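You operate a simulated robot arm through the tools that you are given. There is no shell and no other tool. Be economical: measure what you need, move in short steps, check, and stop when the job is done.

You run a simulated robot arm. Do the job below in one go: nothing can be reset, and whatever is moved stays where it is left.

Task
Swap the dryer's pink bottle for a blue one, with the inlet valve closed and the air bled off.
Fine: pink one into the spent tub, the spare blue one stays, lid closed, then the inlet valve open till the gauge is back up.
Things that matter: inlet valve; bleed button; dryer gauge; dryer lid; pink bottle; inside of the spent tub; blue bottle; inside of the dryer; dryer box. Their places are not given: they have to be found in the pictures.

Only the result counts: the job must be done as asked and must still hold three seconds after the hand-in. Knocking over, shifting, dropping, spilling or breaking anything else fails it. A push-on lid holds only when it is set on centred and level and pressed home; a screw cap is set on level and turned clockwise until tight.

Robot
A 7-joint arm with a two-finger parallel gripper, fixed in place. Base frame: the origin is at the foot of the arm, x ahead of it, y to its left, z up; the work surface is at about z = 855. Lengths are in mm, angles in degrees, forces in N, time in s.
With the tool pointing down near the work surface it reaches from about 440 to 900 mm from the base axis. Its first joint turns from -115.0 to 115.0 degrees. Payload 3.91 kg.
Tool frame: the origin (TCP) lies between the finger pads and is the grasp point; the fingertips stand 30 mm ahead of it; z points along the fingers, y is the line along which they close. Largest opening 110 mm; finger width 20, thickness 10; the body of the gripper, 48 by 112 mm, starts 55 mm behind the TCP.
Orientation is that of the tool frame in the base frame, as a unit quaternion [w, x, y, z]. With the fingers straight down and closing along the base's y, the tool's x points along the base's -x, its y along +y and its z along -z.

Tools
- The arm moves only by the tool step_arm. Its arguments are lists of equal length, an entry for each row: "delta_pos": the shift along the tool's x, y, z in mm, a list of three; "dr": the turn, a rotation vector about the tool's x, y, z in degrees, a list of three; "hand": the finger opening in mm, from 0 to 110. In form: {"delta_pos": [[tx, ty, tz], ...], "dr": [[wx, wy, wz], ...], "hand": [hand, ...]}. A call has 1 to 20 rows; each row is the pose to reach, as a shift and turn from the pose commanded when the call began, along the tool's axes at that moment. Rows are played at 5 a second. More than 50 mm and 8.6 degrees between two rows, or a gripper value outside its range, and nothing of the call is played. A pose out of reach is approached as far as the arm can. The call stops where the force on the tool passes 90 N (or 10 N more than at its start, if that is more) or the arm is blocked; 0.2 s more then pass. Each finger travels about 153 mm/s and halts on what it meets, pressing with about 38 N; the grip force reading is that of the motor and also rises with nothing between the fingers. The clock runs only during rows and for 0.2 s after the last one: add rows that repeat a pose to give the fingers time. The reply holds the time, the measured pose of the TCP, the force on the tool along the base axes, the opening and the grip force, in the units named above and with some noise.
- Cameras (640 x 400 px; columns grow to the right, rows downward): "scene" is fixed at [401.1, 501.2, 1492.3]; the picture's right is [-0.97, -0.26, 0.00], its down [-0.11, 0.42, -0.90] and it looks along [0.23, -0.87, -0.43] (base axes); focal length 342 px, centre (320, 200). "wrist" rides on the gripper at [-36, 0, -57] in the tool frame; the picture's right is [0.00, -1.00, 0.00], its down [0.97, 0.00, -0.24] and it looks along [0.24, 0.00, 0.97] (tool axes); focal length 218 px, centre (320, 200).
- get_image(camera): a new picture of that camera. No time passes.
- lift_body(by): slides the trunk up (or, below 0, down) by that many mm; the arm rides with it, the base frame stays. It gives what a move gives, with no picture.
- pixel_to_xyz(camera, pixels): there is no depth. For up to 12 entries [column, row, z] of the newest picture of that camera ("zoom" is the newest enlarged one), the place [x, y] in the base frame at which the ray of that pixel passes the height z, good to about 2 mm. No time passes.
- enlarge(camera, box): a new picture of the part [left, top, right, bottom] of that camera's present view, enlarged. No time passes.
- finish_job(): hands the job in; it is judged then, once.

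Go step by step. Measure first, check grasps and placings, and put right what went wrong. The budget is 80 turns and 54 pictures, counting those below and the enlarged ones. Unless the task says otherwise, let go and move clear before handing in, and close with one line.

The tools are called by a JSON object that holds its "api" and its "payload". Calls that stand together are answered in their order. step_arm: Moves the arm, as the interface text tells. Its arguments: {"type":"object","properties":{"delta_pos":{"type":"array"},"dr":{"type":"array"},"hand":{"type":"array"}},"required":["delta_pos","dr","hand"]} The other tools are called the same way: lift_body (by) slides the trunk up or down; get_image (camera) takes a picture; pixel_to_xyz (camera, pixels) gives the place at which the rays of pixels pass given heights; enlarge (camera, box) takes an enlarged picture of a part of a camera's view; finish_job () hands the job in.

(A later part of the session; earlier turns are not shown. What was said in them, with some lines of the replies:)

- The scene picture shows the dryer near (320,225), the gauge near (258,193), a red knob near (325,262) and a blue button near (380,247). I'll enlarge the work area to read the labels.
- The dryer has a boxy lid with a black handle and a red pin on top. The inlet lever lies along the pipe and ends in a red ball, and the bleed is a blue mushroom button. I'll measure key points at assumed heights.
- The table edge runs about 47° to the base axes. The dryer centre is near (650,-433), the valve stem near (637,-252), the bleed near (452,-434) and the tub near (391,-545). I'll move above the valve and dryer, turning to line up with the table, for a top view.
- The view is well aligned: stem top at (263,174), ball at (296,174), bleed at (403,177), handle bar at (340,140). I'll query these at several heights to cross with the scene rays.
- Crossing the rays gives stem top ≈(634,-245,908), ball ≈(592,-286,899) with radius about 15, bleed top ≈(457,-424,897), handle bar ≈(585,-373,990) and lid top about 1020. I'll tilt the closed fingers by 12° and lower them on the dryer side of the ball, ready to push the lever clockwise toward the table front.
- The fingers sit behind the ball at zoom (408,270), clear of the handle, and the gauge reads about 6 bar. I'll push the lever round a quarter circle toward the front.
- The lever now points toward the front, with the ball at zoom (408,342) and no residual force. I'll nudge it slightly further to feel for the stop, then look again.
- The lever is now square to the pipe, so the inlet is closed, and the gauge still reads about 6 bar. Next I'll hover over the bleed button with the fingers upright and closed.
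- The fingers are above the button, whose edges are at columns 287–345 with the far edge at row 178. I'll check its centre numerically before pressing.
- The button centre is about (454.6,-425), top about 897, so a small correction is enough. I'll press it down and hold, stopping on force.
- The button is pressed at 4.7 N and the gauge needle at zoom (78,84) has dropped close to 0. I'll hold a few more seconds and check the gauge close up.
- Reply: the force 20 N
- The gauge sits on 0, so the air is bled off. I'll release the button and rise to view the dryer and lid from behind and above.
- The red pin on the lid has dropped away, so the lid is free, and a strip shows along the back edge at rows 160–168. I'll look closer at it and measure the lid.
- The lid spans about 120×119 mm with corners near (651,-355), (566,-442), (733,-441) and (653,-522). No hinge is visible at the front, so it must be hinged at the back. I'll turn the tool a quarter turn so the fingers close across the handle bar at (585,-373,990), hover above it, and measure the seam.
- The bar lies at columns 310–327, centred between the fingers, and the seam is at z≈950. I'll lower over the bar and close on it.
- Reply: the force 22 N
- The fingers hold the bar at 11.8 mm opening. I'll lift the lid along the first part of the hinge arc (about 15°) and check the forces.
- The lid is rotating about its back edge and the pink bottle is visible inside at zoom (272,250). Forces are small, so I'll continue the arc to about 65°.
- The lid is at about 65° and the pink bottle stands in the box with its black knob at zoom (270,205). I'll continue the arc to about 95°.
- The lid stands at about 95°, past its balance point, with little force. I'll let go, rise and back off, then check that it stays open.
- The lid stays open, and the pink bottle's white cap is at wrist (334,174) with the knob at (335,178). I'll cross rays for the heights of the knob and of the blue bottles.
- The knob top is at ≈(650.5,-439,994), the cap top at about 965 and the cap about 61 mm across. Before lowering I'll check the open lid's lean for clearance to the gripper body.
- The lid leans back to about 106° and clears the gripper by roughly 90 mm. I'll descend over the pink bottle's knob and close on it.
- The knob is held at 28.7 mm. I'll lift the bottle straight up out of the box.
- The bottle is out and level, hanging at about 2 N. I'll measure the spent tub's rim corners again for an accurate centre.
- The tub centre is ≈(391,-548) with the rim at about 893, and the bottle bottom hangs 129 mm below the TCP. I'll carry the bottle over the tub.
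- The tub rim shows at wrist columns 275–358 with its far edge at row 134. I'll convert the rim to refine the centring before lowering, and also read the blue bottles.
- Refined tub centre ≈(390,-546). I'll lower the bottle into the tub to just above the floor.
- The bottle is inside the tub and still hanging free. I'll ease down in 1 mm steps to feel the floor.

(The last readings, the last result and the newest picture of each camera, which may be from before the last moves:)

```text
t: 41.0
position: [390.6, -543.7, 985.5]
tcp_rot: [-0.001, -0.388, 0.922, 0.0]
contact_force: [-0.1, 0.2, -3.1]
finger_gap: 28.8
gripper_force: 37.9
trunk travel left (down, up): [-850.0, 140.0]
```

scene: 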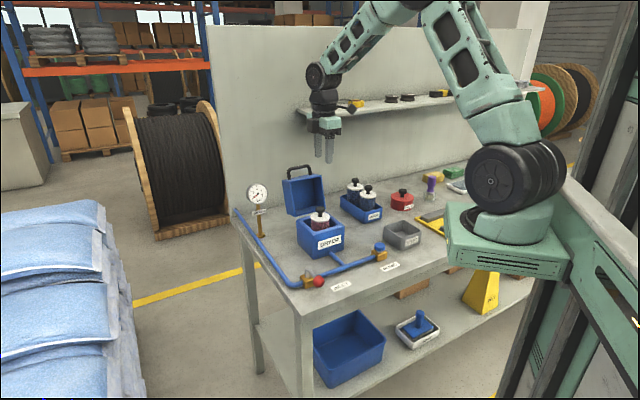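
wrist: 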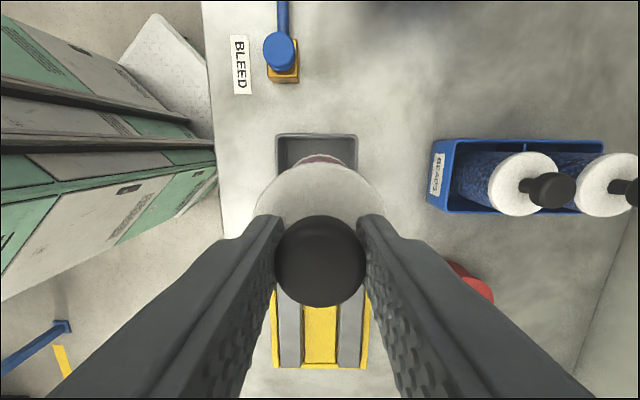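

There's still no contact at z≈986, with about −3 N. I'll keep easing down.

{"api": "step_arm", "payload": {"delta_pos": [[0, 0, 1], [0, 0, 2], [0, 0, 3], [0, 0, 4], [0, 0, 4]], "dr": [[0, 0, 0], [0, 0, 0], [0, 0, 0], [0, 0, 0], [0, 0, 0]], "hand": [0, 0, 0, 0, 0]}}

{"api": "enlarge", "payload": {"camera": "scene", "box": [370, 190, 440, 260]}}

```text
t: 42.2
position: [390.9, -544.8, 982.5]
tcp_rot: [0.001, -0.387, 0.922, -0.001]
contact_force: [-3.9, 6.0, 33.3]
finger_gap: 28.9
gripper_force: 37.8
trunk travel left (down, up): [-850.0, 140.0]
```

```text
5.71 times, centred on (405, 225) of scene
```

zoom: 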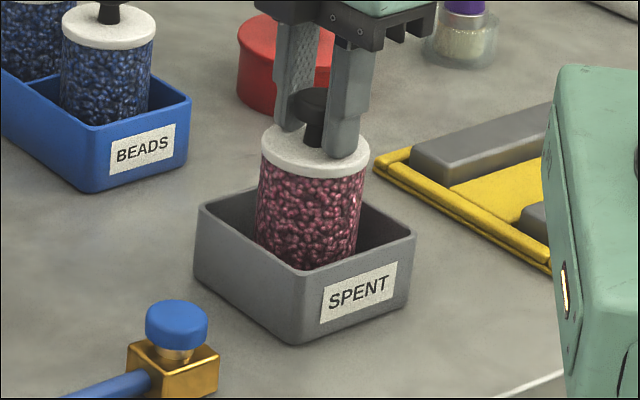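

Contact is at z≈983 with the bottle standing level inside the tub. I'll relieve the pressure, open and rise clear.

{"api": "step_arm", "payload": {"delta_pos": [[0, 0, -1], [0, 0, -1.5], [0, 0, -1.5], [0, 0, -1.5], [0, 0, -1.5], [0, 0, -20], [0, 0, -50], [0, 0, -90], [0, 0, -135], [0, 0, -180], [0, 0, -220], [0, 0, -220]], "dr": [[0, 0, 0], [0, 0, 0], [0, 0, 0], [0, 0, 0], [0, 0, 0], [0, 0, 0], [0, 0, 0], [0, 0, 0], [0, 0, 0], [0, 0, 0], [0, 0, 0], [0, 0, 0]], "hand": [28, 28, 40, 50, 50, 50, 50, 50, 50, 50, 50, 50]}}

{"api": "get_image", "payload": {"camera": "wrist"}}

```text
t: 44.8
position: [390.0, -545.4, 1202.9]
tcp_rot: [0.0, -0.387, 0.922, 0.0]
contact_force: [-0.4, 0.3, -0.4]
finger_gap: 50.2
gripper_force: 0.2
trunk travel left (down, up): [-850.0, 140.0]
```

```text
19 pictures are left
```

wrist: 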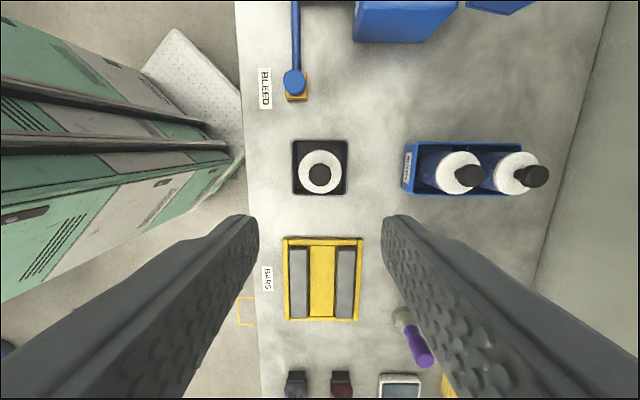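

The pink bottle stands inside the tub at (320,171). I'll locate the nearer blue bottle, whose knob is at (470,176).

{"api": "pixel_to_xyz", "payload": {"camera": "wrist", "pixels": [[470, 176, 975], [470, 176, 985], [457, 173, 950], [457, 173, 955], [538, 176, 980], [435, 173, 950], [481, 173, 950], [457, 151, 950], [457, 195, 950]]}}

{"api": "enlarge", "payload": {"camera": "scene", "box": [330, 165, 400, 235]}}

```text
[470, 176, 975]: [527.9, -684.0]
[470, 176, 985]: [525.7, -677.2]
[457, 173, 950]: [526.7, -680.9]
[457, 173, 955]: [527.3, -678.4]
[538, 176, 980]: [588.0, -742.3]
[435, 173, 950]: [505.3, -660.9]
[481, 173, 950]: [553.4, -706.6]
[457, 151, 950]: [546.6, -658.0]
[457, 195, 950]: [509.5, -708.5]
```

```text
5.71 times, centred on (365, 200) of scene
```

zoom: 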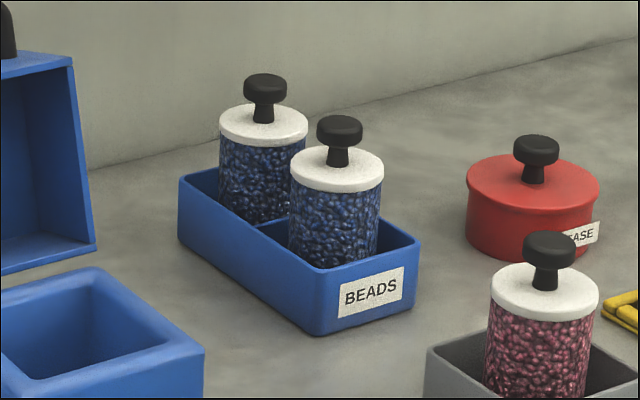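

The near blue bottle's knob is at ≈(528,-681), top about 980. I'll move above it at height, then descend and close.

{"api": "step_arm", "payload": {"delta_pos": [[0, -40, 0], [0, -80, 0], [0, -120, 0], [0, -160, 0], [0, -193.6, 0], [0, -193.6, 45], [0, -193.6, 90], [0, -193.6, 130], [0, -193.6, 130]], "dr": [[0, 0, 0], [0, 0, 0], [0, 0, 0], [0, 0, 0], [0, 0, 0], [0, 0, 0], [0, 0, 0], [0, 0, 0], [0, 0, 0]], "hand": [50, 50, 50, 50, 50, 50, 50, 50, 50]}}

{"api": "get_image", "payload": {"camera": "wrist"}}

```text
t: 46.8
position: [527.2, -679.2, 1073.2]
tcp_rot: [0.0, -0.388, 0.922, 0.0]
contact_force: [0.2, -0.5, -0.2]
finger_gap: 50.0
gripper_force: 0.1
trunk travel left (down, up): [-850.0, 140.0]
```

```text
17 pictures are left
```

wrist: 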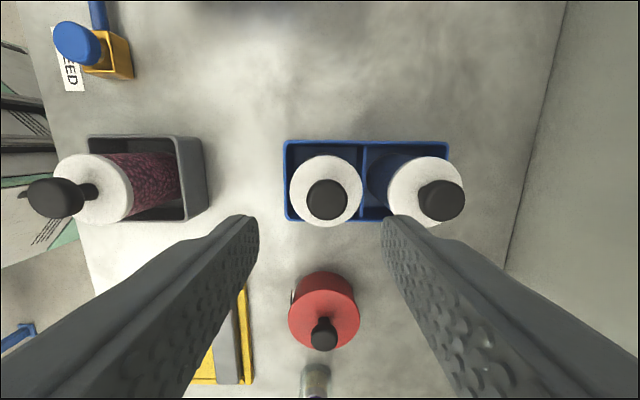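

The knob is at (326,200), slightly to the right of centre. I'll check the offset before descending.

{"api": "pixel_to_xyz", "payload": {"camera": "wrist", "pixels": [[327, 200, 980], [327, 190, 951], [441, 201, 980]]}}

```text
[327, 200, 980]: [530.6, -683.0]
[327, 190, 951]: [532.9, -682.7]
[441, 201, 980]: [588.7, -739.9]
```

The knob is at (531,-683), so I'll shift about 5 mm and descend to grip.

{"api": "step_arm", "payload": {"delta_pos": [[0, -5.4, 20], [0, -5.4, 50], [0, -5.4, 75], [0, -5.4, 87], [0, -5.4, 87], [0, -5.4, 87], [0, -5.4, 87], [0, -5.4, 87]], "dr": [[0, 0, 0], [0, 0, 0], [0, 0, 0], [0, 0, 0], [0, 0, 0], [0, 0, 0], [0, 0, 0], [0, 0, 0]], "hand": [50, 50, 50, 50, 50, 30, 10, 0]}}

{"api": "enlarge", "payload": {"camera": "scene", "box": [330, 155, 410, 235]}}

```text
t: 48.6
position: [534.0, -685.0, 983.5]
tcp_rot: [0.001, -0.388, 0.922, 0.001]
contact_force: [-0.3, -0.1, -0.1]
finger_gap: 28.9
gripper_force: 38.2
trunk travel left (down, up): [-850.0, 140.0]
```

```text
5.00 times, centred on (370, 195) of scene
```

zoom: 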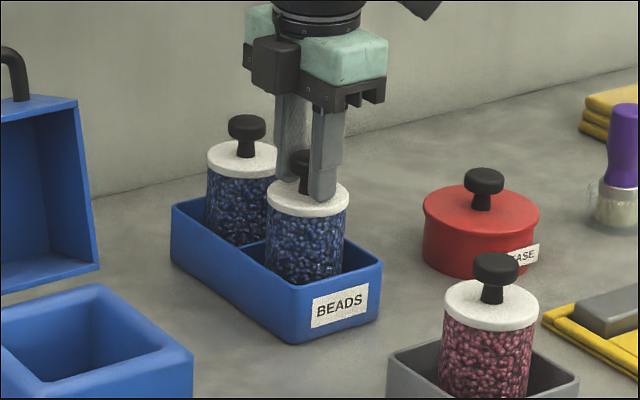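

The blue bottle is held at 28.9 mm. I'll lift it, come forward away from the open lid first, then move sideways over the dryer.

{"api": "step_arm", "payload": {"delta_pos": [[0, 0, -15], [0, 0, -40], [0, 0, -75], [0, 0, -115], [0, 0, -155], [0, 30, -165], [0, 65, -165], [0, 87.5, -165], [-35, 87.5, -165], [-72, 87.5, -165], [-110, 87.5, -165], [-148, 87.5, -165], [-186, 87.5, -165], [-222, 87.5, -165], [-247, 87.5, -165], [-258, 87.5, -165], [-258, 87.5, -165], [-258, 87.5, -165]], "dr": [[0, 0, 0], [0, 0, 0], [0, 0, 0], [0, 0, 0], [0, 0, 0], [0, 0, 0], [0, 0, 0], [0, 0, 0], [0, 0, 0], [0, 0, 0], [0, 0, 0], [0, 0, 0], [0, 0, 0], [0, 0, 0], [0, 0, 0], [0, 0, 0], [0, 0, 0], [0, 0, 0]], "hand": [0, 0, 0, 0, 0, 0, 0, 0, 0, 0, 0, 0, 0, 0, 0, 0, 0, 0]}}

{"api": "get_image", "payload": {"camera": "wrist"}}

{"api": "enlarge", "payload": {"camera": "scene", "box": [280, 140, 400, 260]}}

```text
t: 52.4
position: [651.3, -437.5, 1150.5]
tcp_rot: [0.0, -0.388, 0.922, 0.0]
contact_force: [0.1, -0.1, -2.2]
finger_gap: 28.8
gripper_force: 37.5
trunk travel left (down, up): [-850.0, 140.0]
```

```text
15 pictures are left
```

wrist: 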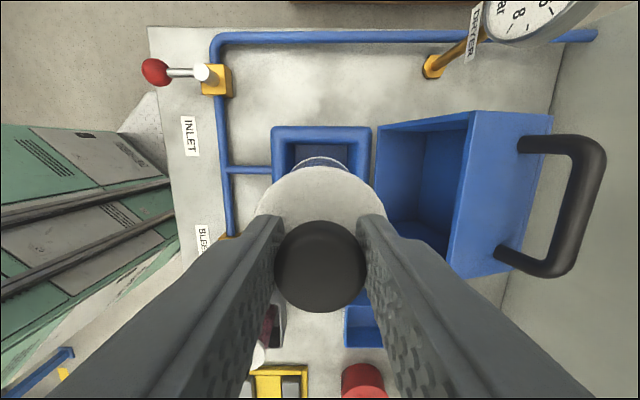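

```text
3.33 times, centred on (340, 200) of scene
```

zoom: 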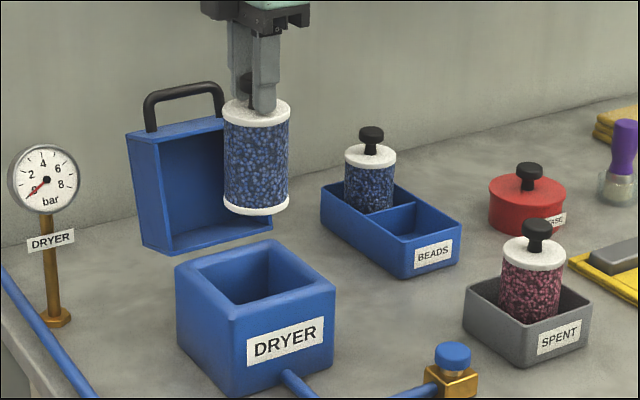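

The blue bottle hangs level over the box, in the same view as when the pink one came out, with the spare still in the tray. I'll lower it to near the floor.

{"api": "step_arm", "payload": {"delta_pos": [[0, 0, 30], [0, 0, 60], [0, 0, 85], [0, 0, 105], [0, 0, 120], [0, 0, 133], [0, 0, 141], [0, 0, 141]], "dr": [[0, 0, 0], [0, 0, 0], [0, 0, 0], [0, 0, 0], [0, 0, 0], [0, 0, 0], [0, 0, 0], [0, 0, 0]], "hand": [0, 0, 0, 0, 0, 0, 0, 0]}}

{"api": "step_arm", "payload": {"delta_pos": [[0, 0, 1], [0, 0, 2], [0, 0, 3], [0, 0, 4], [0, 0, 5], [0, 0, 5]], "dr": [[0, 0, 0], [0, 0, 0], [0, 0, 0], [0, 0, 0], [0, 0, 0], [0, 0, 0]], "hand": [0, 0, 0, 0, 0, 0]}}

```text
t: 54.2
position: [649.4, -439.0, 1007.4]
tcp_rot: [0.001, -0.388, 0.922, 0.0]
contact_force: [0.7, 0.2, -2.8]
finger_gap: 28.8
gripper_force: 38.0
trunk travel left (down, up): [-850.0, 140.0]
```

```text
t: 55.6
position: [650.3, -438.7, 1003.7]
tcp_rot: [0.0, -0.387, 0.922, 0.001]
contact_force: [0.1, -0.7, -2.2]
finger_gap: 28.6
gripper_force: 38.1
trunk travel left (down, up): [-850.0, 140.0]
```

Still hanging free at z≈1004. I'll continue in small steps.

{"api": "step_arm", "payload": {"delta_pos": [[0, 0, 1], [0, 0, 2], [0, 0, 3], [0, 0, 4], [0, 0, 4]], "dr": [[0, 0, 0], [0, 0, 0], [0, 0, 0], [0, 0, 0], [0, 0, 0]], "hand": [0, 0, 0, 0, 0]}}

```text
t: 56.8
position: [652.3, -437.6, 998.5]
tcp_rot: [0.001, -0.387, 0.922, 0.001]
contact_force: [-0.5, -0.4, -2.0]
finger_gap: 28.7
gripper_force: 38.1
trunk travel left (down, up): [-850.0, 140.0]
```

{"api": "step_arm", "payload": {"delta_pos": [[0, 0, 1], [0, 0, 2], [0, 0, 3], [0, 0, 3]], "dr": [[0, 0, 0], [0, 0, 0], [0, 0, 0], [0, 0, 0]], "hand": [0, 0, 0, 0]}}

{"api": "enlarge", "payload": {"camera": "scene", "box": [290, 160, 370, 260]}}

```text
t: 57.8
position: [649.4, -439.3, 998.8]
tcp_rot: [0.001, -0.387, 0.922, -0.002]
contact_force: [-1.1, 1.6, 24.7]
finger_gap: 28.7
gripper_force: 38.0
trunk travel left (down, up): [-850.0, 140.0]
```

```text
4.00 times, centred on (330, 210) of scene
```

zoom: 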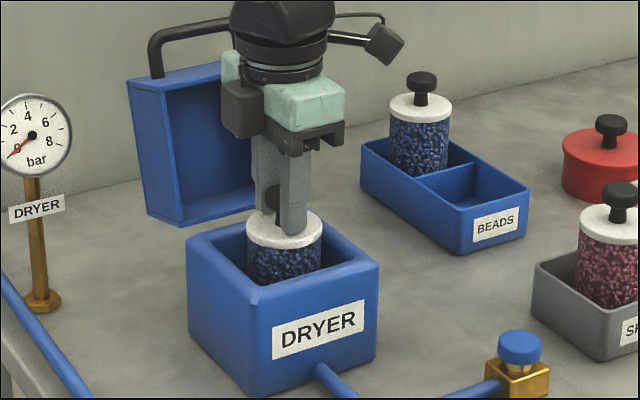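

The bottle is seated at z≈998, the same height as the pink one. I'll open the fingers, rise clear, and look at the open lid's handle.

{"api": "step_arm", "payload": {"delta_pos": [[0, 0, -1], [0, 0, -1.5], [0, 0, -1.5], [0, 0, -1.5], [0, 0, -20], [0, 0, -60], [0, 0, -100], [0, 0, -145], [0, 0, -190], [0, 0, -200], [0, 0, -200]], "dr": [[0, 0, 0], [0, 0, 0], [0, 0, 0], [0, 0, 0], [0, 0, 0], [0, 0, 0], [0, 0, 0], [0, 0, 0], [0, 0, 0], [0, 0, 0], [0, 0, 0]], "hand": [28, 40, 50, 50, 50, 50, 50, 50, 40, 30, 30]}}

{"api": "get_image", "payload": {"camera": "wrist"}}

{"api": "enlarge", "payload": {"camera": "scene", "box": [270, 145, 350, 245]}}

```text
t: 60.2
position: [651.0, -436.5, 1197.8]
tcp_rot: [0.0, -0.389, 0.921, 0.0]
contact_force: [-0.7, 0.7, -0.5]
finger_gap: 29.9
gripper_force: 0.0
trunk travel left (down, up): [-850.0, 140.0]
```

```text
12 pictures are left
```

wrist: 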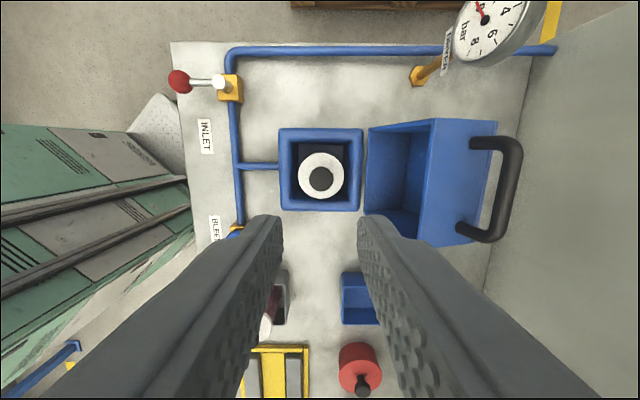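

```text
4.00 times, centred on (310, 195) of scene
```

zoom: 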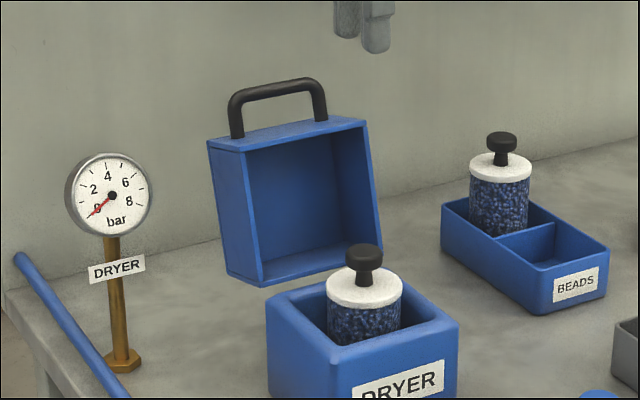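

The blue bottle is seated in the box at (321,177), and the handle bar shows at wrist (508,190) and scene zoom (277,90). I'll cross rays for the bar's position.

{"api": "pixel_to_xyz", "payload": {"camera": "wrist", "pixels": [[506, 190, 1070], [506, 190, 1085], [506, 190, 1100], [516, 150, 1085], [494, 236, 1085]]}}

{"api": "pixel_to_xyz", "payload": {"camera": "zoom", "pixels": [[277, 90, 1070], [277, 90, 1080], [277, 90, 1090], [277, 90, 1100], [277, 90, 1110]]}}

```text
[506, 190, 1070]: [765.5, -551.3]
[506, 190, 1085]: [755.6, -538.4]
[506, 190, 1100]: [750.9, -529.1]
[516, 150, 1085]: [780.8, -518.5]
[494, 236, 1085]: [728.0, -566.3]
```

```text
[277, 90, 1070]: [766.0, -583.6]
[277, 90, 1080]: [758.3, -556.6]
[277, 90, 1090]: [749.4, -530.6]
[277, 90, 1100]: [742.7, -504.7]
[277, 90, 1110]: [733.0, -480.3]
```

The bar is at ≈(754,-537,1087), about 108° open and 926 mm out. I'll tilt the fingers 25° outward and hover back from the bar along the tool axis.

{"api": "step_arm", "payload": {"delta_pos": [[0, -20, 5], [0, -40, 10], [-1, -65, 15], [-1, -90, 23], [-1.3, -107, 31], [-1.3, -107, 31]], "dr": [[6, 0, 0], [12, 0, 0], [18, 0, 0], [25, 0, 0], [25, 0, 0], [25, 0, 0]], "hand": [36, 36, 36, 36, 36, 36]}}

{"api": "get_image", "payload": {"camera": "wrist"}}

```text
t: 61.6
position: [728.4, -511.5, 1166.6]
tcp_rot: [0.084, -0.379, 0.9, -0.199]
contact_force: [-0.4, -0.1, -0.9]
finger_gap: 35.9
gripper_force: 0.0
trunk travel left (down, up): [-850.0, 140.0]
```

```text
10 pictures are left
```

wrist: 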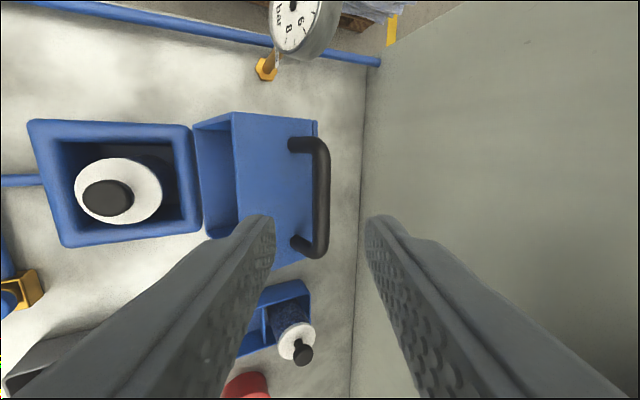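

The bar lies at column 322 between the fingers, rows 145–245. I'll advance along the tool axis and close on it.

{"api": "step_arm", "payload": {"delta_pos": [[0, 0, 25], [0, 0, 50], [0, 0, 70], [0, 0, 80], [0, 0, 80], [0, 0, 80], [0, 0, 80], [0, 0, 80]], "dr": [[0, 0, 0], [0, 0, 0], [0, 0, 0], [0, 0, 0], [0, 0, 0], [0, 0, 0], [0, 0, 0], [0, 0, 0]], "hand": [36, 36, 36, 36, 36, 20, 5, 0]}}

{"api": "enlarge", "payload": {"camera": "scene", "box": [270, 130, 350, 230]}}

```text
t: 63.4
position: [752.7, -535.8, 1093.6]
tcp_rot: [0.085, -0.378, 0.9, -0.201]
contact_force: [4.4, -4.2, 5.6]
finger_gap: 11.7
gripper_force: 44.6
trunk travel left (down, up): [-850.0, 140.0]
```

```text
4.00 times, centred on (310, 180) of scene
```

zoom: 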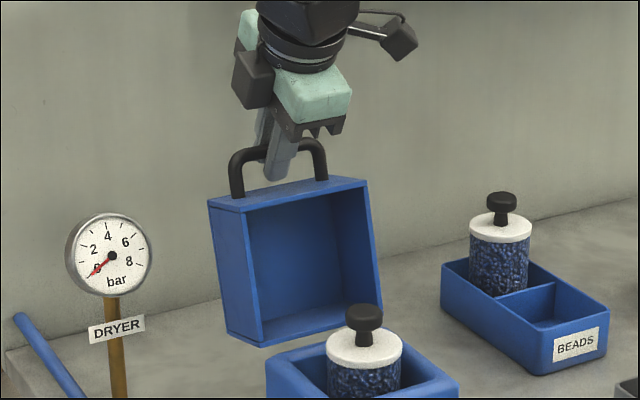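

The bar is gripped at 11.7 mm. From the recorded positions the hinge is at n≈828, z≈954 with radius about 155. I'll swing the lid back along that arc to about 55° open while bringing the tool upright.

{"api": "step_arm", "payload": {"delta_pos": [[0, 8.95, -13.1], [0, 19.2, -25.3], [0, 30.7, -36.1], [0, 43.4, -45.6], [0, 56.9, -53.7], [0, 71.3, -60.1], [0, 86.1, -65.1], [0, 101.9, -68.5], [0, 118.1, -70.3], [0, 118.1, -70.3]], "dr": [[-3.5, 0, 0], [-7, 0, 0], [-10.5, 0, 0], [-14, 0, 0], [-17.5, 0, 0], [-21, 0, 0], [-25, 0, 0], [-25, 0, 0], [-25, 0, 0], [-25, 0, 0]], "hand": [0, 0, 0, 0, 0, 0, 0, 0, 0, 0]}}

{"api": "enlarge", "payload": {"camera": "scene", "box": [280, 140, 370, 250]}}

```text
t: 65.6
position: [655.9, -440.4, 1105.9]
tcp_rot: [0.001, -0.388, 0.922, 0.001]
contact_force: [10.2, 11.4, 1.6]
finger_gap: 11.4
gripper_force: 44.9
trunk travel left (down, up): [-850.0, 140.0]
```

```text
3.64 times, centred on (325, 195) of scene
```

zoom: 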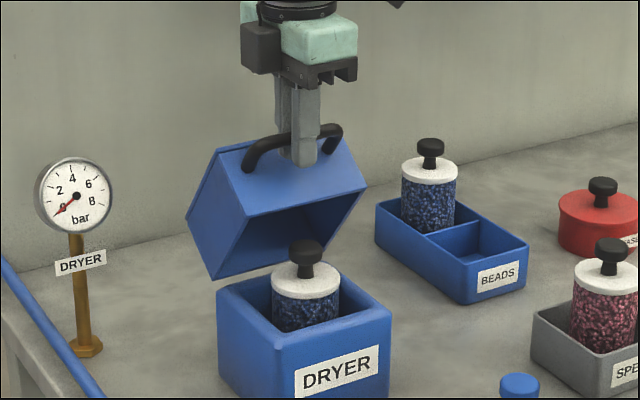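

The lid is at about 56° and following well. I'll continue down to closed.

{"api": "step_arm", "payload": {"delta_pos": [[0, 14.6, 6.8], [0, 28.5, 15.1], [0, 41.5, 24.7], [0, 53.4, 35.7], [0, 64, 47.8], [0, 73.4, 61], [0, 81.3, 75.1], [0, 87.7, 90], [0, 91.3, 101], [0, 93, 107.5], [0, 93, 109], [0, 93, 109]], "dr": [[0, 0, 0], [0, 0, 0], [0, 0, 0], [0, 0, 0], [0, 0, 0], [0, 0, 0], [0, 0, 0], [0, 0, 0], [0, 0, 0], [0, 0, 0], [0, 0, 0], [0, 0, 0]], "hand": [0, 0, 0, 0, 0, 0, 0, 0, 0, 0, 0, 0]}}

{"api": "enlarge", "payload": {"camera": "scene", "box": [280, 160, 370, 270]}}

```text
t: 68.2
position: [585.2, -371.0, 997.7]
tcp_rot: [-0.001, -0.388, 0.922, 0.001]
contact_force: [-8.8, 28.3, 5.7]
finger_gap: 11.9
gripper_force: 45.4
trunk travel left (down, up): [-850.0, 140.0]
```

```text
3.64 times, centred on (325, 215) of scene
```

zoom: 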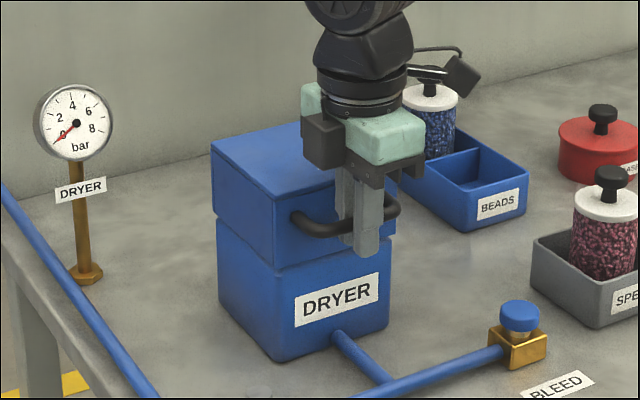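

The lid is closed with its seam tight all round. I'll release the bar, rise, and move to the far side of the inlet lever's ball with the fingers closed.

{"api": "step_arm", "payload": {"delta_pos": [[0, 0, 0], [0, 0, 0], [0, 0, -5], [0, 0, -30], [0, 0, -70], [0, 0, -100], [-40, 27, -110], [-80, 54, -110], [-120, 81, -110], [-159, 107, -110], [-159, 107, -90], [-159, 107, -50], [-159, 107, -50]], "dr": [[0, 0, 0], [0, 0, 0], [0, 0, 0], [0, 0, 0], [0, 0, 0], [0, 0, 0], [0, 0, 0], [0, 0, 0], [0, 0, 0], [0, 0, 0], [0, 0, 0], [0, 0, 0], [0, 0, 0]], "hand": [20, 28, 28, 28, 28, 28, 10, 0, 0, 0, 0, 0, 0]}}

{"api": "get_image", "payload": {"camera": "wrist"}}

{"api": "enlarge", "payload": {"camera": "scene", "box": [230, 170, 380, 300]}}

```text
t: 71.0
position: [622.7, -183.0, 1045.6]
tcp_rot: [0.0, -0.388, 0.922, 0.0]
contact_force: [-0.3, 0.5, 0.8]
finger_gap: 0.0
gripper_force: 37.6
trunk travel left (down, up): [-850.0, 140.0]
```

```text
6 pictures are left
```

wrist: 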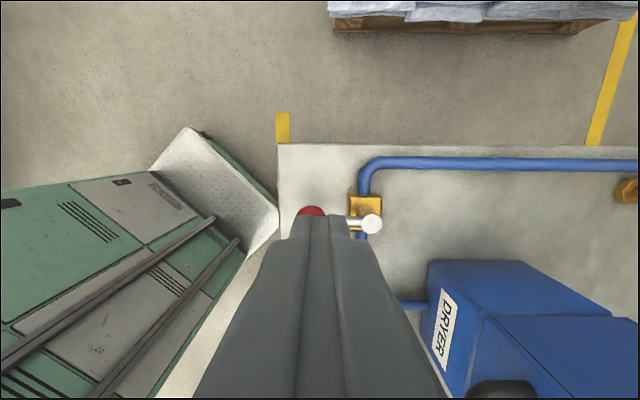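

```text
3.08 times, centred on (305, 235) of scene
```

zoom: 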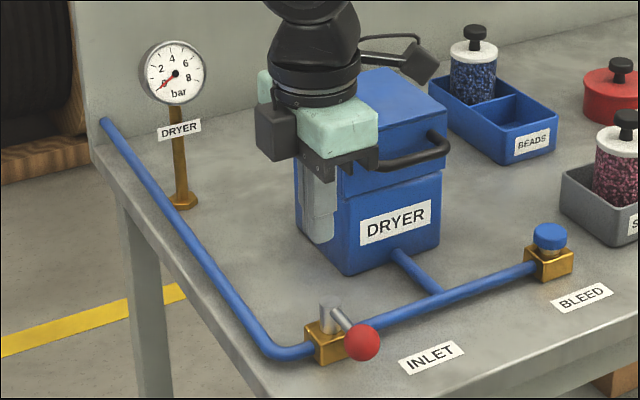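

The ball shows at wrist (311,211) and the stem top at (371,224). I'll check that the fingers will land clear of the ball.

{"api": "pixel_to_xyz", "payload": {"camera": "wrist", "pixels": [[371, 224, 908], [311, 206, 899], [296, 214, 899], [327, 214, 899]]}}

{"api": "pixel_to_xyz", "payload": {"camera": "zoom", "pixels": [[362, 343, 899], [330, 302, 908]]}}

```text
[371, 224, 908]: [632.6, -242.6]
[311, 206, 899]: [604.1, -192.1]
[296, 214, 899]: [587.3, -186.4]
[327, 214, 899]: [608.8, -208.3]
```

```text
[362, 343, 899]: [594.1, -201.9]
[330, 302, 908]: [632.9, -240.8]
```

The ball is at ≈(594,-202) and the stem at (633,-242), leaving about 7 mm of finger clearance. I'll lower beside the ball and sweep it back along a quarter arc to the open position.

{"api": "step_arm", "payload": {"delta_pos": [[0, 0, 45], [0, 0, 90], [0, 0, 130], [9, 3, 130], [16.6, 6, 130], [23.6, 7.7, 130], [31.7, 8.6, 130], [38.8, 8.4, 130], [46.9, 7.2, 130], [53.8, 5.2, 130], [61.3, 1.9, 130], [67.4, -1.8, 130], [73.7, -6.9, 130], [78.7, -12.2, 130], [83.6, -18.7, 130], [87, -25, 130], [87, -27, 130], [87, -27, 130]], "dr": [[0, 0, 0], [0, 0, 0], [0, 0, 0], [0, 0, 0], [0, 0, 0], [0, 0, 0], [0, 0, 0], [0, 0, 0], [0, 0, 0], [0, 0, 0], [0, 0, 0], [0, 0, 0], [0, 0, 0], [0, 0, 0], [0, 0, 0], [0, 0, 0], [0, 0, 0], [0, 0, 0]], "hand": [0, 0, 0, 0, 0, 0, 0, 0, 0, 0, 0, 0, 0, 0, 0, 0, 0, 0]}}

{"api": "enlarge", "payload": {"camera": "scene", "box": [230, 170, 380, 300]}}

```text
t: 74.8
position: [578.7, -265.3, 916.5]
tcp_rot: [-0.002, -0.388, 0.922, 0.002]
contact_force: [-14.9, 32.2, 2.7]
finger_gap: 0.1
gripper_force: 37.5
trunk travel left (down, up): [-850.0, 140.0]
```

```text
3.08 times, centred on (305, 235) of scene
```

zoom: 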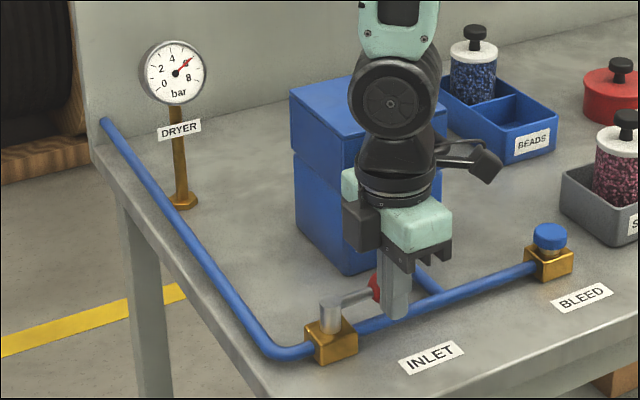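

The gauge needle is back up near 6 bar, and the 35 N reading shows the lever is against its stop. I'll back off, rise clear and wait a few seconds.

{"api": "step_arm", "payload": {"delta_pos": [[0, 5, 0], [0, 25, 0], [0, 35, 0], [0, 35, -40], [0, 35, -85], [0, 35, -130], [0, 35, -175], [0, 35, -220], [0, 35, -220], [0, 35, -220], [0, 35, -220], [0, 35, -220], [0, 35, -220], [0, 35, -220]], "dr": [[0, 0, 0], [0, 0, 0], [0, 0, 0], [0, 0, 0], [0, 0, 0], [0, 0, 0], [0, 0, 0], [0, 0, 0], [0, 0, 0], [0, 0, 0], [0, 0, 0], [0, 0, 0], [0, 0, 0], [0, 0, 0]], "hand": [0, 0, 0, 0, 0, 0, 0, 0, 0, 0, 0, 0, 0, 0]}}

{"api": "enlarge", "payload": {"camera": "scene", "box": [230, 170, 430, 295]}}

{"api": "enlarge", "payload": {"camera": "scene", "box": [238, 178, 278, 208]}}

```text
t: 77.8
position: [558.2, -245.9, 1139.0]
tcp_rot: [0.0, -0.388, 0.922, 0.0]
contact_force: [-0.7, -0.6, 0.5]
finger_gap: 0.0
gripper_force: 37.1
trunk travel left (down, up): [-850.0, 140.0]
```

```text
3.20 times, centred on (330, 232) of scene
```

zoom: 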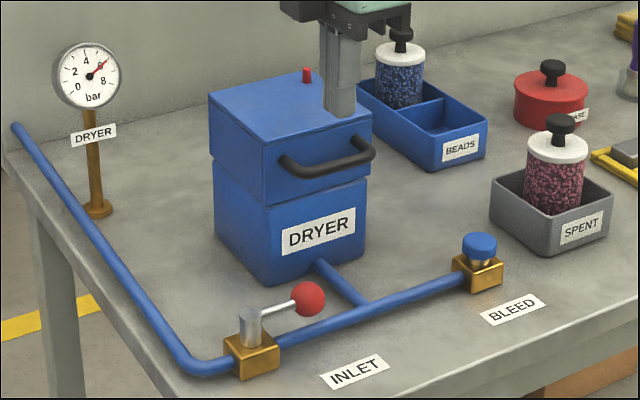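

```text
13.33 times, centred on (258, 193) of scene
```

zoom: 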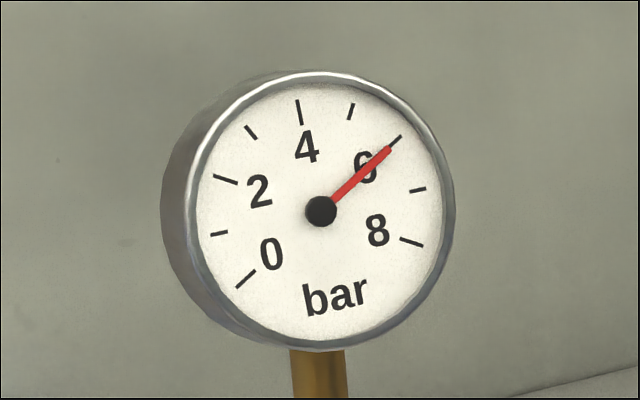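

The gauge is back at 6 bar, the lock pin is up, the lid is closed and the lever lies along the pipe. The pink bottle is in the spent tub, the spare blue one is in its tray and the arm is clear, so I'm handing in.

{"api": "finish_job", "payload": {}}

```text
The job is handed in.
```

The dryer now holds a blue bottle with its lid closed, the pink one is in the spent tub, the spare blue one is still in its tray, and with the inlet open the gauge is back at 6 bar.
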